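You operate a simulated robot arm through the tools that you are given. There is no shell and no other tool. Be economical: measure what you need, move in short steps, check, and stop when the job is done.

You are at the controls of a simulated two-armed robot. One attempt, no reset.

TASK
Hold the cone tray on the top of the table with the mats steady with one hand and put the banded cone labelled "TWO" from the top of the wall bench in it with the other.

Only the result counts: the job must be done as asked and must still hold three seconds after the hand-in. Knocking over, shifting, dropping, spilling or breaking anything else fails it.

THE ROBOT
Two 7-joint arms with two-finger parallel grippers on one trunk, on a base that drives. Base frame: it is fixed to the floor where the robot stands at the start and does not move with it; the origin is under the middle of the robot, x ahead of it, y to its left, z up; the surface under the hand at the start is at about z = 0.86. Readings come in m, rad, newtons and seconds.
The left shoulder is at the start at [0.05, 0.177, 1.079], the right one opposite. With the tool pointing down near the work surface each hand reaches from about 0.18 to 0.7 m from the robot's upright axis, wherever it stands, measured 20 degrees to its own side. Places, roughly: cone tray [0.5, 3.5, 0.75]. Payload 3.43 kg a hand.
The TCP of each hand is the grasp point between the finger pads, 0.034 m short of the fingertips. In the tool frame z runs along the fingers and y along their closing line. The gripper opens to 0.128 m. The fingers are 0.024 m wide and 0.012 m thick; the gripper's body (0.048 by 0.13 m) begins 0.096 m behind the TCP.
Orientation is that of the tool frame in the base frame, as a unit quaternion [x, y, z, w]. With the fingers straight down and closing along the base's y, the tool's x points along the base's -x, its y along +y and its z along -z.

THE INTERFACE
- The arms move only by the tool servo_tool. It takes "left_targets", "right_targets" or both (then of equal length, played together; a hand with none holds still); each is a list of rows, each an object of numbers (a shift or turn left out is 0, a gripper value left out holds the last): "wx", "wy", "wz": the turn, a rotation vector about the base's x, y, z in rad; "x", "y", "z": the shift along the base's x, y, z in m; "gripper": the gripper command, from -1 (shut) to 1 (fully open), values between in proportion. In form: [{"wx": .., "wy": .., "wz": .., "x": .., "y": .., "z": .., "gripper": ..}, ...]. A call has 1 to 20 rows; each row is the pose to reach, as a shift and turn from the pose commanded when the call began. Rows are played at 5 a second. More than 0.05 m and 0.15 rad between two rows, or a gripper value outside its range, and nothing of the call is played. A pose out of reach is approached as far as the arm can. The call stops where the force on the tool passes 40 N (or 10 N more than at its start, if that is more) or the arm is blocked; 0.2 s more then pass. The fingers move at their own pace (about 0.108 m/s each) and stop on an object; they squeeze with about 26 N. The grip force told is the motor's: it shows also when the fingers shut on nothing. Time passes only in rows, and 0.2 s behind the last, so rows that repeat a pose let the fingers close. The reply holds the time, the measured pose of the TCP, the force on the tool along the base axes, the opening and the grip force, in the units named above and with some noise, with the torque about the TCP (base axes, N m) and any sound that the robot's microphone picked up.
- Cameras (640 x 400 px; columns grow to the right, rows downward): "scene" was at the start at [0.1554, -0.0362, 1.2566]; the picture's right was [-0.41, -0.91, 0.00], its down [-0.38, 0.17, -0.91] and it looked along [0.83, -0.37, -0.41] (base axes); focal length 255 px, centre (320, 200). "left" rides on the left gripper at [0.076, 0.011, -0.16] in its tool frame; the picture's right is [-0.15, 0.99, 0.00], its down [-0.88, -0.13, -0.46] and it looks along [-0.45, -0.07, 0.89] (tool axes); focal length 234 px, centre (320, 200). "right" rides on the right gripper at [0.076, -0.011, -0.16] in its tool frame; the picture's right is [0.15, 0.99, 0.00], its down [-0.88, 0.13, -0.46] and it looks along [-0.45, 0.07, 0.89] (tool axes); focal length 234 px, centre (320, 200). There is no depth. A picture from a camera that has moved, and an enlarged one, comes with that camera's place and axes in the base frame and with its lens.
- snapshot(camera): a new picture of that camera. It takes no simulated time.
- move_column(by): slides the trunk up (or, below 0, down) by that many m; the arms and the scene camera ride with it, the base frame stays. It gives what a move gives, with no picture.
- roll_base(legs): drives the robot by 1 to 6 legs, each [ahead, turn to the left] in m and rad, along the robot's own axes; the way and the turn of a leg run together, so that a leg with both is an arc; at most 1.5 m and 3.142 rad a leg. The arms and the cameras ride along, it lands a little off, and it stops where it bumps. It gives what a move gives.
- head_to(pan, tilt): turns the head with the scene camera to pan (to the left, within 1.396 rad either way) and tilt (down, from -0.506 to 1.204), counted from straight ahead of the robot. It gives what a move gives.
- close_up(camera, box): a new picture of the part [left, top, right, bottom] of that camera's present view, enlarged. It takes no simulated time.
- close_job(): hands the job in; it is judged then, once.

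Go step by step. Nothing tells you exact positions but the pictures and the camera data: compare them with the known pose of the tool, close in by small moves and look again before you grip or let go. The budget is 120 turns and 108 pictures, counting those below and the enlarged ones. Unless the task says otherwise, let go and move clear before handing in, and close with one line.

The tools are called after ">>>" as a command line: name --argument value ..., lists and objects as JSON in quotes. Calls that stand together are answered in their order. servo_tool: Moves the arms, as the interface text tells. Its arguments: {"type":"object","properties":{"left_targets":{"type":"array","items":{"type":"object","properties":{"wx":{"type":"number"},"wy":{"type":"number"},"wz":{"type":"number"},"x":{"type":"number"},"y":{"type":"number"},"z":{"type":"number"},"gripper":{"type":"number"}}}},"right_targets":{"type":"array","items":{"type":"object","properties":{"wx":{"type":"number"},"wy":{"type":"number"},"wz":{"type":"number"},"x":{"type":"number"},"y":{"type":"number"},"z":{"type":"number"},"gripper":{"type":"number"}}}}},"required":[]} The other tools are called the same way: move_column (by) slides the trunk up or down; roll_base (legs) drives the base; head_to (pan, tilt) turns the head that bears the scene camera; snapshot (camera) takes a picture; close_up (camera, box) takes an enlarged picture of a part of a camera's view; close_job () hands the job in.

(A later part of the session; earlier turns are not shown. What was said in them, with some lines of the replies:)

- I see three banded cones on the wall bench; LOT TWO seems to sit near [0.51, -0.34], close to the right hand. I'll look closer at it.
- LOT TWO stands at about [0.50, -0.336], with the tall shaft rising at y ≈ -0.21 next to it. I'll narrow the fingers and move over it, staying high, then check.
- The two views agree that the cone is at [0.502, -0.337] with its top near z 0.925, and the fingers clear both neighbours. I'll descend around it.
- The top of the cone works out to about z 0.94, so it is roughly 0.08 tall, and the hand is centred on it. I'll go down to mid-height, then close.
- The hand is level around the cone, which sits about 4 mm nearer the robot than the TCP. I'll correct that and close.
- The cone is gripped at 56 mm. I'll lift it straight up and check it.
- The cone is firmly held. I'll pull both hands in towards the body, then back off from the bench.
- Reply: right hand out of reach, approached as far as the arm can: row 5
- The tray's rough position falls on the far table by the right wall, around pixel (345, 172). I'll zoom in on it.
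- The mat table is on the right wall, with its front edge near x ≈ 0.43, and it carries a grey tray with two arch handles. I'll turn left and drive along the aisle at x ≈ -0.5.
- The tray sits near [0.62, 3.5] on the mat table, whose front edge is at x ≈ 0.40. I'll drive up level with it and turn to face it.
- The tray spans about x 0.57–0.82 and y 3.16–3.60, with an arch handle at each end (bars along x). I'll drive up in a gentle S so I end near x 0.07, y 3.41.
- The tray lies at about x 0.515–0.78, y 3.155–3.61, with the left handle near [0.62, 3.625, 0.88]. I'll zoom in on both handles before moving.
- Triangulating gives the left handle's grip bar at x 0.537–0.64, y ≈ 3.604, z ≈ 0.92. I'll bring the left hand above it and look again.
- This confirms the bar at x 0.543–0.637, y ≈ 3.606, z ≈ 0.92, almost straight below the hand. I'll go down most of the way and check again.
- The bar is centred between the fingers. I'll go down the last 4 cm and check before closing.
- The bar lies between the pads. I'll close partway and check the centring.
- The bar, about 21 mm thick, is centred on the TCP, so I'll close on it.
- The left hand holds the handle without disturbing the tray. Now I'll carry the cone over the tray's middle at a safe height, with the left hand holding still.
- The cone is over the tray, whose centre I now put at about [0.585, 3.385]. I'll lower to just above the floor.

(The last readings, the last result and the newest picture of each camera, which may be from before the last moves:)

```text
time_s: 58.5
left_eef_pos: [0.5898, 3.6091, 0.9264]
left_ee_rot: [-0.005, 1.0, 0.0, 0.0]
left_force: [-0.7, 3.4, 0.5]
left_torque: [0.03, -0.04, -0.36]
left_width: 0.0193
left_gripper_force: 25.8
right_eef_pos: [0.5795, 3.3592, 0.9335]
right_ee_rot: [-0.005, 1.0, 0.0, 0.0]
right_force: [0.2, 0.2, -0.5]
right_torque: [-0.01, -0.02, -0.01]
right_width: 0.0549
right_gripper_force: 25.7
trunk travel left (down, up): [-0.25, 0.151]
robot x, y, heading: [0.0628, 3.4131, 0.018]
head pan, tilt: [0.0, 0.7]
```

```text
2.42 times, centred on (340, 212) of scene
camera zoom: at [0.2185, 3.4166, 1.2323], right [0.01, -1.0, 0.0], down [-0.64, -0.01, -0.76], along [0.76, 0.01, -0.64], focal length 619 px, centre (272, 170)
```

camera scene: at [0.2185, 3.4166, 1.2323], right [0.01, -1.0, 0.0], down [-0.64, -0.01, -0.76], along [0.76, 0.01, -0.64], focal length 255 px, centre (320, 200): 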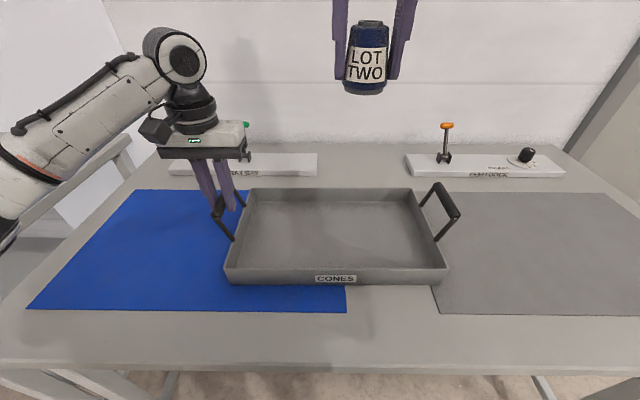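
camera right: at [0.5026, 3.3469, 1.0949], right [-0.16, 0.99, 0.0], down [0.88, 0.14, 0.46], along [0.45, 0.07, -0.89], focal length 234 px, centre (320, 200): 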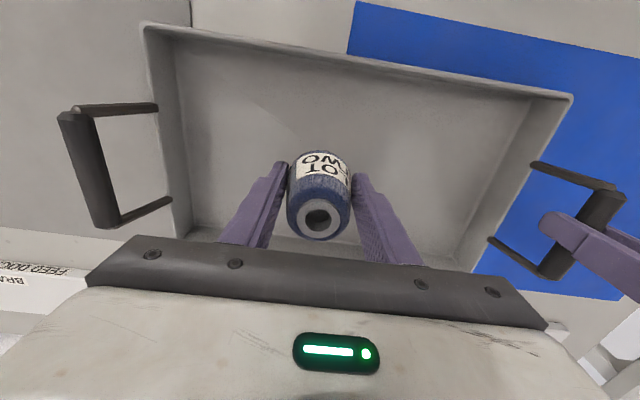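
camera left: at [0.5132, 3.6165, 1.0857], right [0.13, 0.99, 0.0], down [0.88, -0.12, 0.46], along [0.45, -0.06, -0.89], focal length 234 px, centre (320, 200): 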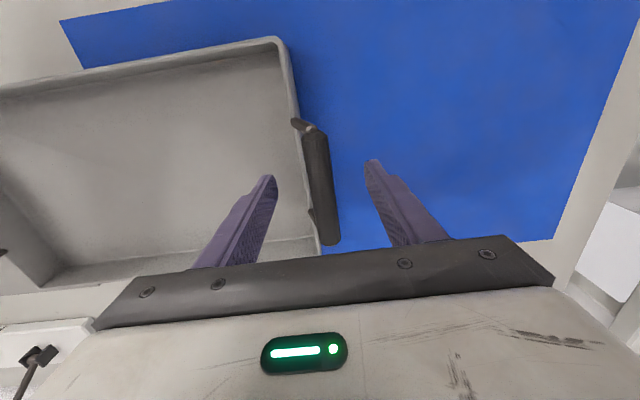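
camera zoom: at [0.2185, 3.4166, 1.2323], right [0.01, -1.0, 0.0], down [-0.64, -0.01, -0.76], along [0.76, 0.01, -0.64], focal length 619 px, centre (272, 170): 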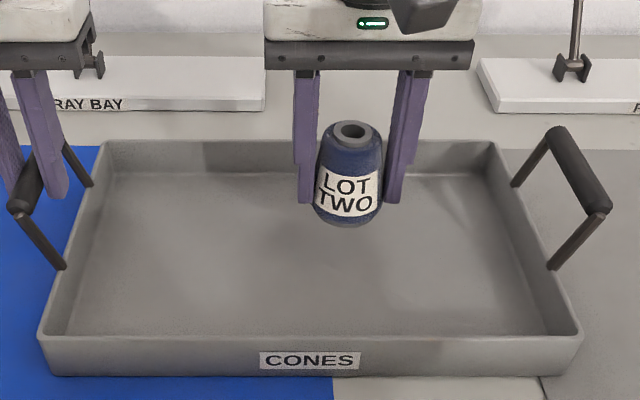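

The cone hangs a few centimetres above the tray floor. I'll lower in small steps, watching the vertical force.

>>> servo_tool --right_targets '[{"z": -0.01}, {"z": -0.02}, {"z": -0.027}, {"z": -0.027}]'

>>> close_up --camera "scene" --box '[210, 130, 470, 295]'

```text
time_s: 59.5
left_eef_pos: [0.5898, 3.608, 0.9248]
left_ee_rot: [-0.007, 1.0, 0.0, 0.0]
left_force: [-1.8, 3.3, 0.8]
left_torque: [0.05, -0.06, -0.39]
left_width: 0.0191
left_gripper_force: 25.7
right_eef_pos: [0.5781, 3.3603, 0.9056]
right_ee_rot: [-0.007, 1.0, 0.0, 0.0]
right_force: [1.4, 0.2, -0.7]
right_torque: [0.03, 0.01, -0.02]
right_width: 0.0552
right_gripper_force: 26.5
trunk travel left (down, up): [-0.25, 0.151]
robot x, y, heading: [0.064, 3.4138, 0.016]
head pan, tilt: [0.0, 0.7]
```

```text
2.42 times, centred on (340, 212) of scene
camera zoom: at [0.2185, 3.4166, 1.2323], right [0.01, -1.0, 0.0], down [-0.64, -0.01, -0.76], along [0.76, 0.01, -0.64], focal length 619 px, centre (272, 170)
```

zoom: 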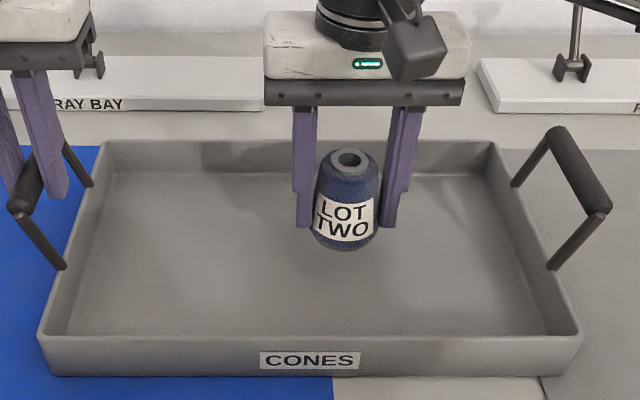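

No contact yet (TCP 0.906), so I'll continue in smaller steps.

>>> servo_tool --right_targets '[{"z": -0.004}, {"z": -0.008}, {"z": -0.008}]'

>>> servo_tool --right_targets '[{"z": -0.003}, {"z": -0.006}, {"z": -0.006}]'

>>> close_up --camera "scene" --box '[210, 130, 470, 295]'

```text
time_s: 60.3
left_eef_pos: [0.5912, 3.6088, 0.9248]
left_ee_rot: [-0.006, 1.0, 0.0, 0.0]
left_force: [-0.7, 3.2, -0.1]
left_torque: [0.03, 0.01, 0.38]
left_width: 0.0195
left_gripper_force: 26.3
right_eef_pos: [0.5803, 3.3597, 0.8987]
right_ee_rot: [-0.006, 1.0, 0.0, 0.0]
right_force: [0.3, 0.3, -1.4]
right_torque: [0.0, -0.03, 0.0]
right_width: 0.0551
right_gripper_force: 25.8
trunk travel left (down, up): [-0.25, 0.151]
robot x, y, heading: [0.0652, 3.412, 0.014]
head pan, tilt: [0.0, 0.7]
```

```text
time_s: 61.1
left_eef_pos: [0.5904, 3.6083, 0.9258]
left_ee_rot: [-0.006, 1.0, 0.0, 0.0]
left_force: [-1.6, 2.5, -0.3]
left_torque: [0.05, -0.08, -0.36]
left_width: 0.0192
left_gripper_force: 26.1
right_eef_pos: [0.5794, 3.3595, 0.8915]
right_ee_rot: [-0.006, 1.0, 0.0, 0.0]
right_force: [0.0, 0.4, -1.4]
right_torque: [0.0, 0.0, -0.01]
right_width: 0.0553
right_gripper_force: 25.9
trunk travel left (down, up): [-0.25, 0.151]
robot x, y, heading: [0.0642, 3.415, 0.016]
head pan, tilt: [0.0, 0.7]
```

```text
2.42 times, centred on (340, 212) of scene
camera zoom: at [0.2185, 3.4166, 1.2323], right [0.01, -1.0, 0.0], down [-0.64, -0.01, -0.76], along [0.76, 0.01, -0.64], focal length 619 px, centre (272, 170)
```

zoom: 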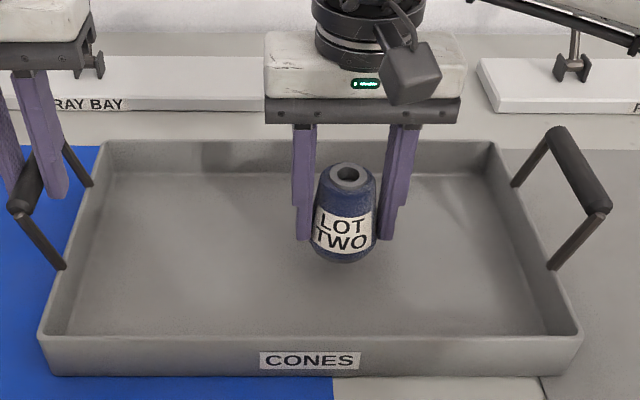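

Still free, so I'll keep lowering.

>>> servo_tool --right_targets '[{"z": -0.003}, {"z": -0.006}, {"z": -0.006}]'

>>> servo_tool --right_targets '[{"z": -0.003}, {"z": -0.006}, {"z": -0.006}]'

>>> close_up --camera "scene" --box '[280, 160, 400, 260]'

>>> snapshot --camera "left"

```text
time_s: 61.9
left_eef_pos: [0.5903, 3.6085, 0.9253]
left_ee_rot: [-0.006, 1.0, 0.0, 0.0]
left_force: [-1.4, 2.2, 0.2]
left_torque: [0.02, 0.11, 0.39]
left_width: 0.0192
left_gripper_force: 26.0
right_eef_pos: [0.5789, 3.3595, 0.8876]
right_ee_rot: [-0.005, 1.0, 0.0, 0.0]
right_force: [0.8, 0.1, -1.5]
right_torque: [-0.02, -0.01, 0.01]
right_width: 0.0548
right_gripper_force: 25.9
trunk travel left (down, up): [-0.25, 0.151]
robot x, y, heading: [0.0631, 3.4108, 0.017]
head pan, tilt: [0.0, 0.7]
```

```text
time_s: 62.7
left_eef_pos: [0.5904, 3.6079, 0.9254]
left_ee_rot: [-0.006, 1.0, 0.0, 0.0]
left_force: [-2.2, 3.7, -0.2]
left_torque: [0.03, -0.05, -0.39]
left_width: 0.0191
left_gripper_force: 25.8
right_eef_pos: [0.579, 3.3605, 0.881]
right_ee_rot: [-0.006, 1.0, 0.0, -0.001]
right_force: [-0.8, 0.2, -1.4]
right_torque: [0.01, -0.02, 0.0]
right_width: 0.0548
right_gripper_force: 25.3
trunk travel left (down, up): [-0.25, 0.151]
robot x, y, heading: [0.0619, 3.4141, 0.012]
head pan, tilt: [0.0, 0.7]
```

```text
4.00 times, centred on (340, 210) of scene
camera zoom: at [0.2185, 3.4166, 1.2323], right [0.01, -1.0, 0.0], down [-0.64, -0.01, -0.76], along [0.76, 0.01, -0.64], focal length 1021 px, centre (240, 160)
```

zoom: 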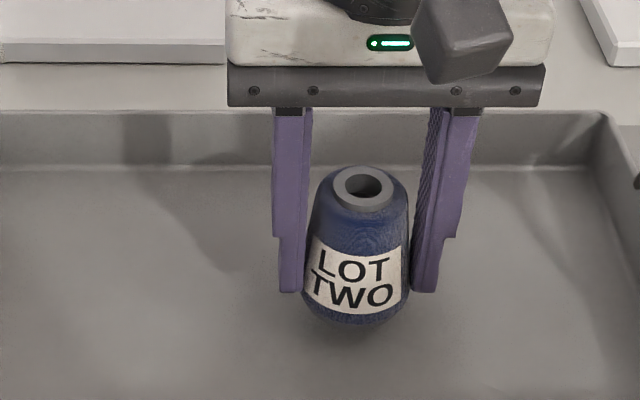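

```text
67 pictures are left
camera left: at [0.513, 3.6181, 1.0857], right [0.13, 0.99, 0.0], down [0.88, -0.12, 0.46], along [0.45, -0.06, -0.89], focal length 234 px, centre (320, 200)
```

left: 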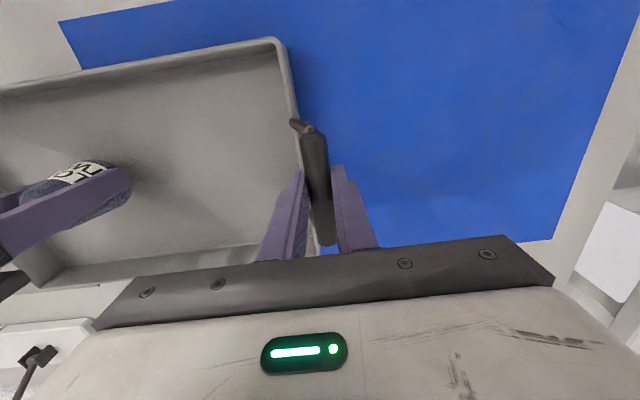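

Still no contact at TCP 0.881. I'll carry on in small steps.

>>> servo_tool --right_targets '[{"z": -0.003}, {"z": -0.006}, {"z": -0.006}]'

>>> servo_tool --right_targets '[{"z": -0.003}, {"z": -0.006}, {"z": -0.006}]'

>>> close_up --camera "scene" --box '[280, 160, 400, 260]'

>>> close_up --camera "left" --box '[0, 100, 240, 260]'

```text
time_s: 63.5
left_eef_pos: [0.589, 3.6093, 0.9253]
left_ee_rot: [-0.006, 1.0, 0.0, 0.0]
left_force: [-0.4, 2.7, 0.0]
left_torque: [0.03, 0.09, 0.39]
left_width: 0.0192
left_gripper_force: 26.0
right_eef_pos: [0.5791, 3.3612, 0.8749]
right_ee_rot: [-0.006, 1.0, 0.0, 0.0]
right_force: [0.7, 0.9, -1.6]
right_torque: [0.01, 0.02, -0.01]
right_width: 0.0545
right_gripper_force: 26.0
trunk travel left (down, up): [-0.25, 0.151]
robot x, y, heading: [0.0634, 3.4143, 0.011]
head pan, tilt: [0.0, 0.7]
```

```text
time_s: 64.3
left_eef_pos: [0.5902, 3.6086, 0.9244]
left_ee_rot: [-0.006, 1.0, 0.0, -0.001]
left_force: [0.1, 2.2, 0.4]
left_torque: [-0.01, 0.11, 0.42]
left_width: 0.0193
left_gripper_force: 25.6
right_eef_pos: [0.5792, 3.3602, 0.8696]
right_ee_rot: [-0.006, 1.0, -0.001, -0.001]
right_force: [0.0, 0.2, -1.5]
right_torque: [-0.03, 0.03, -0.02]
right_width: 0.055
right_gripper_force: 25.9
trunk travel left (down, up): [-0.25, 0.151]
robot x, y, heading: [0.0637, 3.4176, 0.01]
head pan, tilt: [0.0, 0.7]
```

```text
4.00 times, centred on (340, 210) of scene
camera zoom: at [0.2185, 3.4166, 1.2323], right [0.01, -1.0, 0.0], down [-0.64, -0.01, -0.76], along [0.76, 0.01, -0.64], focal length 1021 px, centre (240, 160)
```

zoom: 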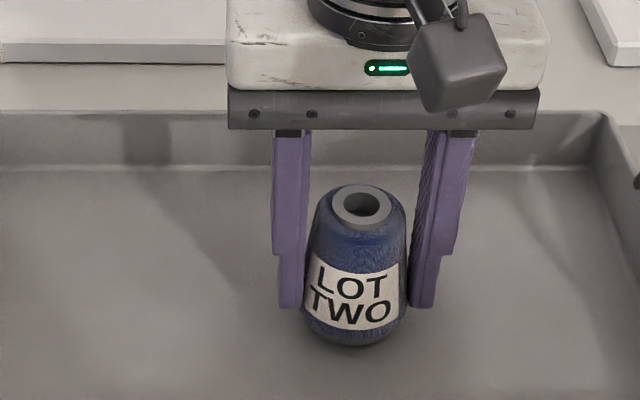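

```text
2.50 times, centred on (120, 180) of left
camera zoom: at [0.513, 3.6181, 1.0857], right [0.13, 0.99, 0.0], down [0.88, -0.12, 0.46], along [0.45, -0.06, -0.89], focal length 585 px, centre (820, 250)
```

zoom: 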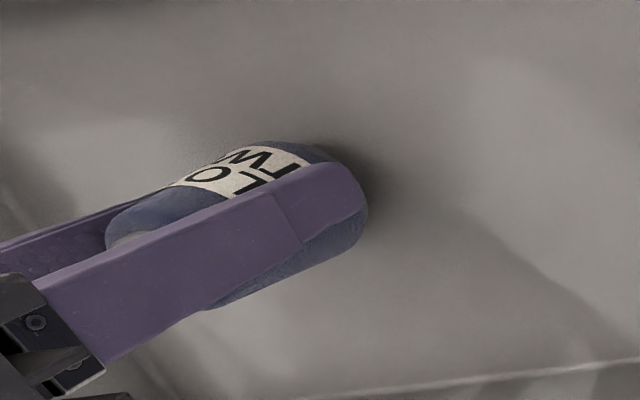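

The contact shadow is tightening, so the floor is close. I'll continue in even finer steps.

>>> servo_tool --right_targets '[{"z": -0.002}, {"z": -0.004}, {"z": -0.004}]'

>>> servo_tool --right_targets '[{"z": -0.002}, {"z": -0.004}, {"z": -0.004}]'

>>> close_up --camera "scene" --box '[280, 160, 400, 260]'

>>> close_up --camera "left" --box '[0, 100, 240, 260]'

```text
time_s: 65.1
left_eef_pos: [0.5903, 3.6087, 0.9253]
left_ee_rot: [-0.006, 1.0, 0.0, -0.001]
left_force: [-0.9, 3.1, 0.0]
left_torque: [0.06, -0.06, -0.4]
left_width: 0.0192
left_gripper_force: 25.8
right_eef_pos: [0.5784, 3.3612, 0.8651]
right_ee_rot: [-0.005, 1.0, -0.001, 0.0]
right_force: [0.4, -0.1, -1.3]
right_torque: [0.02, -0.02, 0.04]
right_width: 0.0544
right_gripper_force: 26.1
trunk travel left (down, up): [-0.25, 0.151]
robot x, y, heading: [0.0611, 3.4118, 0.01]
head pan, tilt: [0.0, 0.7]
```

```text
time_s: 65.9
left_eef_pos: [0.5898, 3.6088, 0.9263]
left_ee_rot: [-0.006, 1.0, 0.0, 0.001]
left_force: [0.1, 1.8, 0.9]
left_torque: [0.01, 0.05, 0.38]
left_width: 0.0191
left_gripper_force: 26.2
right_eef_pos: [0.5795, 3.36, 0.8602]
right_ee_rot: [-0.007, 1.0, 0.001, 0.0]
right_force: [1.0, -0.1, -1.0]
right_torque: [0.02, 0.01, -0.01]
right_width: 0.0545
right_gripper_force: 26.3
trunk travel left (down, up): [-0.25, 0.151]
robot x, y, heading: [0.0594, 3.415, 0.012]
head pan, tilt: [0.0, 0.7]
```

```text
4.00 times, centred on (340, 210) of scene
camera zoom: at [0.2185, 3.4166, 1.2323], right [0.01, -1.0, 0.0], down [-0.64, -0.01, -0.76], along [0.76, 0.01, -0.64], focal length 1021 px, centre (240, 160)
```

zoom: 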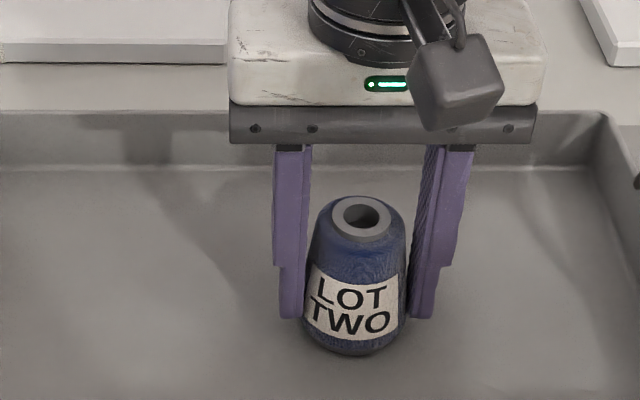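

```text
2.50 times, centred on (120, 180) of left
camera zoom: at [0.513, 3.6181, 1.0857], right [0.13, 0.99, 0.0], down [0.88, -0.12, 0.46], along [0.45, -0.06, -0.89], focal length 585 px, centre (820, 250)
```

zoom: 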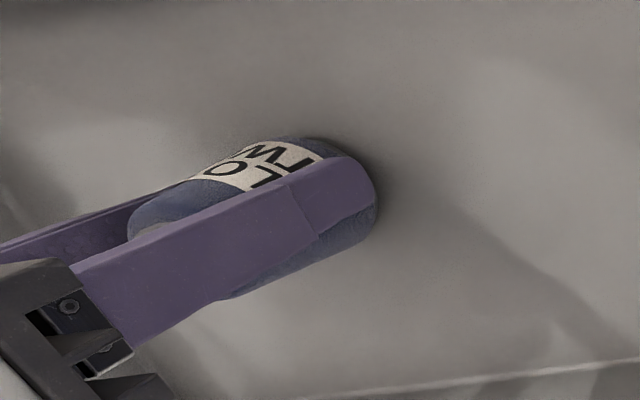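

Still free at TCP 0.860. I'll continue.

>>> servo_tool --right_targets '[{"z": -0.002}, {"z": -0.004}, {"z": -0.004}]'

>>> servo_tool --right_targets '[{"z": -0.002}, {"z": -0.004}, {"z": -0.004}]'

>>> close_up --camera "left" --box '[0, 100, 240, 260]'

>>> close_up --camera "scene" --box '[280, 160, 400, 260]'

```text
time_s: 66.7
left_eef_pos: [0.5899, 3.6083, 0.9254]
left_ee_rot: [-0.006, 1.0, 0.0, -0.001]
left_force: [1.7, 1.4, 0.0]
left_torque: [0.06, -0.04, 0.38]
left_width: 0.019
left_gripper_force: 26.2
right_eef_pos: [0.5788, 3.3609, 0.8586]
right_ee_rot: [-0.006, 1.0, 0.0, 0.001]
right_force: [-1.0, -0.2, 6.7]
right_torque: [-0.19, -0.05, 0.01]
right_width: 0.0547
right_gripper_force: 26.1
trunk travel left (down, up): [-0.25, 0.151]
robot x, y, heading: [0.0612, 3.4155, 0.013]
head pan, tilt: [0.0, 0.7]
```

```text
time_s: 67.5
left_eef_pos: [0.5897, 3.6085, 0.9248]
left_ee_rot: [-0.006, 1.0, 0.0, 0.0]
left_force: [8.2, 2.3, -8.6]
left_torque: [-0.06, -0.29, -0.45]
left_width: 0.0193
left_gripper_force: 25.5
right_eef_pos: [0.5793, 3.3604, 0.8573]
right_ee_rot: [-0.006, 1.0, 0.001, 0.003]
right_force: [-6.3, -5.5, 39.0]
right_torque: [-0.31, 0.18, 0.08]
right_width: 0.055
right_gripper_force: 25.6
trunk travel left (down, up): [-0.25, 0.151]
robot x, y, heading: [0.0634, 3.412, 0.006]
head pan, tilt: [0.0, 0.7]
```

```text
2.50 times, centred on (120, 180) of left
camera zoom: at [0.5119, 3.618, 1.0857], right [0.13, 0.99, 0.0], down [0.88, -0.12, 0.46], along [0.45, -0.06, -0.89], focal length 585 px, centre (820, 250)
```

zoom: 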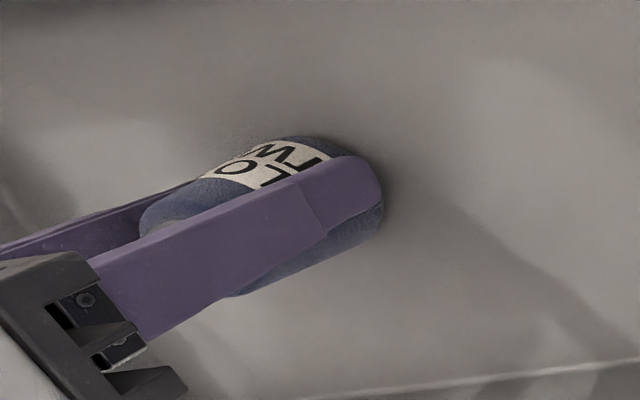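

```text
4.00 times, centred on (340, 210) of scene
camera zoom: at [0.2169, 3.4168, 1.2328], right [0.01, -1.0, 0.0], down [-0.64, -0.01, -0.77], along [0.77, 0.01, -0.64], focal length 1021 px, centre (240, 160)
```

zoom: 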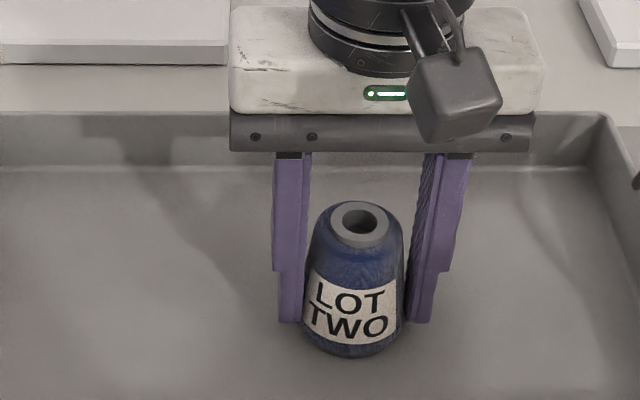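

The cone is now on the tray floor and pressing at 39 N. I'll relieve that by raising about 3 mm, then check the force.

>>> servo_tool --right_targets '[{"z": 0.0015}, {"z": 0.003}, {"z": 0.0035}, {"z": 0.0035}]'

```text
time_s: 68.5
left_eef_pos: [0.5896, 3.608, 0.9248]
left_ee_rot: [-0.007, 1.0, 0.0, 0.0]
left_force: [-3.1, -0.5, -3.6]
left_torque: [-0.03, -0.25, 0.63]
left_width: 0.0193
left_gripper_force: 25.8
right_eef_pos: [0.5788, 3.3604, 0.8569]
right_ee_rot: [-0.005, 1.0, 0.0, 0.004]
right_force: [6.8, -0.9, 17.8]
right_torque: [0.06, -0.52, -0.02]
right_width: 0.0546
right_gripper_force: 26.2
trunk travel left (down, up): [-0.25, 0.151]
robot x, y, heading: [0.0639, 3.4122, 0.011]
head pan, tilt: [0.0, 0.7]
```

>>> servo_tool --right_targets '[{"z": 0.0008}, {"z": 0.0015}, {"z": 0.0015}]'

```text
time_s: 69.3
left_eef_pos: [0.5894, 3.609, 0.9258]
left_ee_rot: [-0.005, 1.0, -0.001, 0.001]
left_force: [-3.1, 1.7, -0.6]
left_torque: [0.09, 0.24, -0.41]
left_width: 0.0193
left_gripper_force: 26.4
right_eef_pos: [0.5774, 3.3596, 0.8567]
right_ee_rot: [-0.006, 1.0, -0.001, -0.001]
right_force: [3.6, 0.4, 6.9]
right_torque: [0.18, -0.46, 0.01]
right_width: 0.0549
right_gripper_force: 25.9
trunk travel left (down, up): [-0.25, 0.151]
robot x, y, heading: [0.0608, 3.4089, 0.01]
head pan, tilt: [0.0, 0.7]
```

The contact is light now (about 7 N), so I'll open the right fingers gently.

>>> servo_tool --right_targets '[{"gripper": -0.1}, {"gripper": 0.05}, {"gripper": 0.2}, {"gripper": 0.35}, {"gripper": 0.35}]'

>>> close_up --camera "scene" --box '[210, 130, 470, 295]'

>>> snapshot --camera "right"

```text
time_s: 70.5
left_eef_pos: [0.5901, 3.6078, 0.9255]
left_ee_rot: [-0.006, 1.0, 0.0, 0.001]
left_force: [-0.6, 1.4, 0.4]
left_torque: [0.04, -0.22, -0.64]
left_width: 0.0192
left_gripper_force: 25.5
right_eef_pos: [0.5786, 3.3595, 0.8576]
right_ee_rot: [-0.006, 1.0, 0.0, 0.001]
right_force: [-0.4, -0.3, 0.9]
right_torque: [-0.01, 0.02, 0.02]
right_width: 0.0868
right_gripper_force: 0.1
trunk travel left (down, up): [-0.25, 0.151]
robot x, y, heading: [0.0638, 3.4139, 0.013]
head pan, tilt: [0.0, 0.7]
```

```text
2.42 times, centred on (340, 212) of scene
camera zoom: at [0.2184, 3.4165, 1.2323], right [0.01, -1.0, 0.0], down [-0.64, -0.01, -0.77], along [0.76, 0.01, -0.64], focal length 619 px, centre (272, 170)
```

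zoom: 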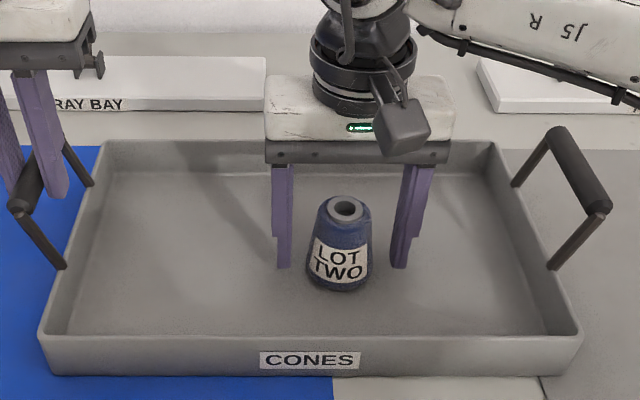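

```text
59 pictures are left
camera right: at [0.5023, 3.3469, 1.0187], right [-0.16, 0.99, 0.0], down [0.88, 0.14, 0.46], along [0.45, 0.07, -0.89], focal length 234 px, centre (320, 200)
```

right: 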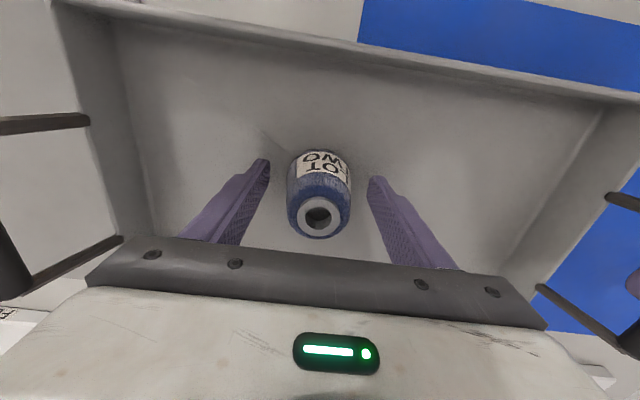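

The cone stands upright and free in the tray. I'll raise the right hand straight up and move it aside, with the left hand still holding.

>>> servo_tool --right_targets '[{"z": 0.02}, {"z": 0.05}, {"z": 0.09}, {"z": 0.13}, {"z": 0.17}, {"z": 0.21}, {"z": 0.25}, {"z": 0.29}, {"z": 0.29, "y": -0.05}, {"z": 0.29, "y": -0.1}, {"z": 0.29, "y": -0.15}, {"z": 0.29, "y": -0.15}]'

>>> snapshot --camera "scene"

```text
time_s: 73.1
left_eef_pos: [0.5904, 3.6083, 0.9262]
left_ee_rot: [-0.007, 1.0, 0.0, 0.001]
left_force: [-1.7, 1.6, 1.3]
left_torque: [0.0, 0.02, 0.39]
left_width: 0.0193
left_gripper_force: 25.6
right_eef_pos: [0.5798, 3.2106, 1.1493]
right_ee_rot: [-0.006, 1.0, -0.001, 0.001]
right_force: [-0.1, -0.6, 0.1]
right_torque: [0.03, 0.0, 0.0]
right_width: 0.0863
right_gripper_force: 0.0
trunk travel left (down, up): [-0.25, 0.151]
robot x, y, heading: [0.0649, 3.4144, 0.007]
head pan, tilt: [0.0, 0.7]
```

```text
58 pictures are left
camera scene: at [0.2181, 3.4165, 1.2323], right [0.01, -1.0, 0.0], down [-0.64, -0.01, -0.77], along [0.77, 0.01, -0.64], focal length 255 px, centre (320, 200)
```

scene: 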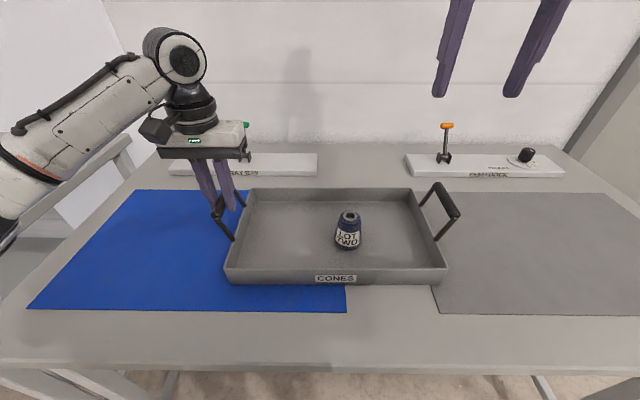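

The cone sits in the tray and the tray hasn't moved. Now I'll open the left hand and raise it clear.

>>> servo_tool --left_targets '[{"gripper": -0.6}, {"gripper": -0.3}, {"gripper": 0.1}, {"gripper": 0.15}, {"z": 0.02, "gripper": 0.15}, {"z": 0.05}, {"z": 0.09}, {"z": 0.13}, {"z": 0.17}, {"z": 0.21}, {"z": 0.21}]'

>>> snapshot --camera "scene"

>>> snapshot --camera "left"

```text
time_s: 75.5
left_eef_pos: [0.591, 3.6088, 1.1335]
left_ee_rot: [-0.006, 1.0, 0.0, 0.0]
left_force: [1.2, 0.1, 0.2]
left_torque: [0.03, -0.01, 0.0]
left_width: 0.0735
left_gripper_force: 0.1
right_eef_pos: [0.581, 3.2103, 1.1506]
right_ee_rot: [-0.006, 1.0, 0.0, 0.0]
right_force: [0.2, -0.1, 0.2]
right_torque: [0.02, 0.05, 0.0]
right_width: 0.0863
right_gripper_force: 0.1
trunk travel left (down, up): [-0.25, 0.151]
robot x, y, heading: [0.0643, 3.4162, 0.005]
head pan, tilt: [0.0, 0.7]
```

```text
57 pictures are left
camera scene: at [0.2186, 3.4166, 1.2322], right [0.01, -1.0, 0.0], down [-0.64, -0.01, -0.76], along [0.76, 0.01, -0.64], focal length 255 px, centre (320, 200)
```

scene: 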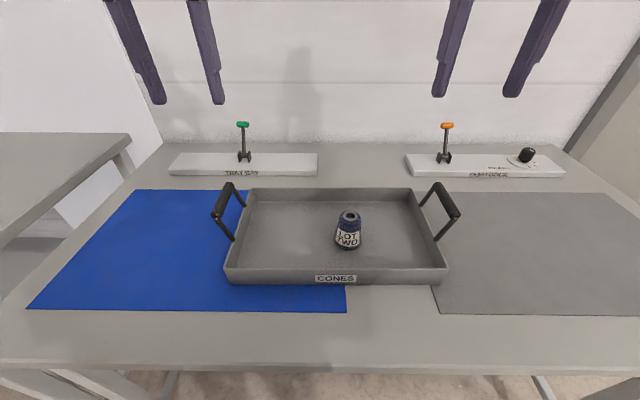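

```text
56 pictures are left
camera left: at [0.5135, 3.6182, 1.2945], right [0.13, 0.99, 0.0], down [0.88, -0.12, 0.46], along [0.45, -0.06, -0.89], focal length 234 px, centre (320, 200)
```

left: 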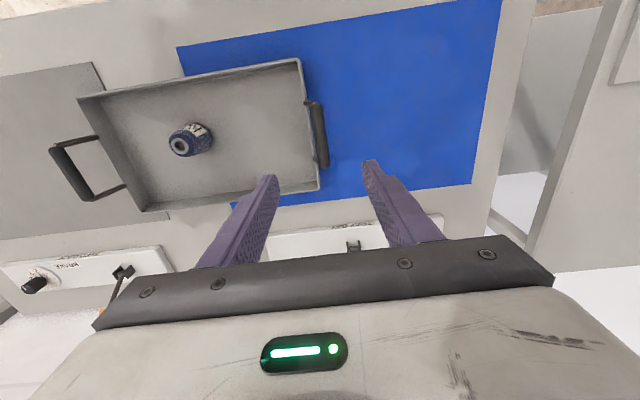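

The LOT TWO cone stands upright in the cone tray, the tray is where it was, and both hands are clear, so I'm handing in.

>>> close_job

```text
The job is handed in.
```

The "TWO" cone (its label reads "LOT TWO") is standing upright in the cone tray on the mat table. The left hand held the tray by its left handle while the right hand set the cone down. The tray ended where it started, I saw nothing else shifted or knocked over, and both hands were clear before I handed in.
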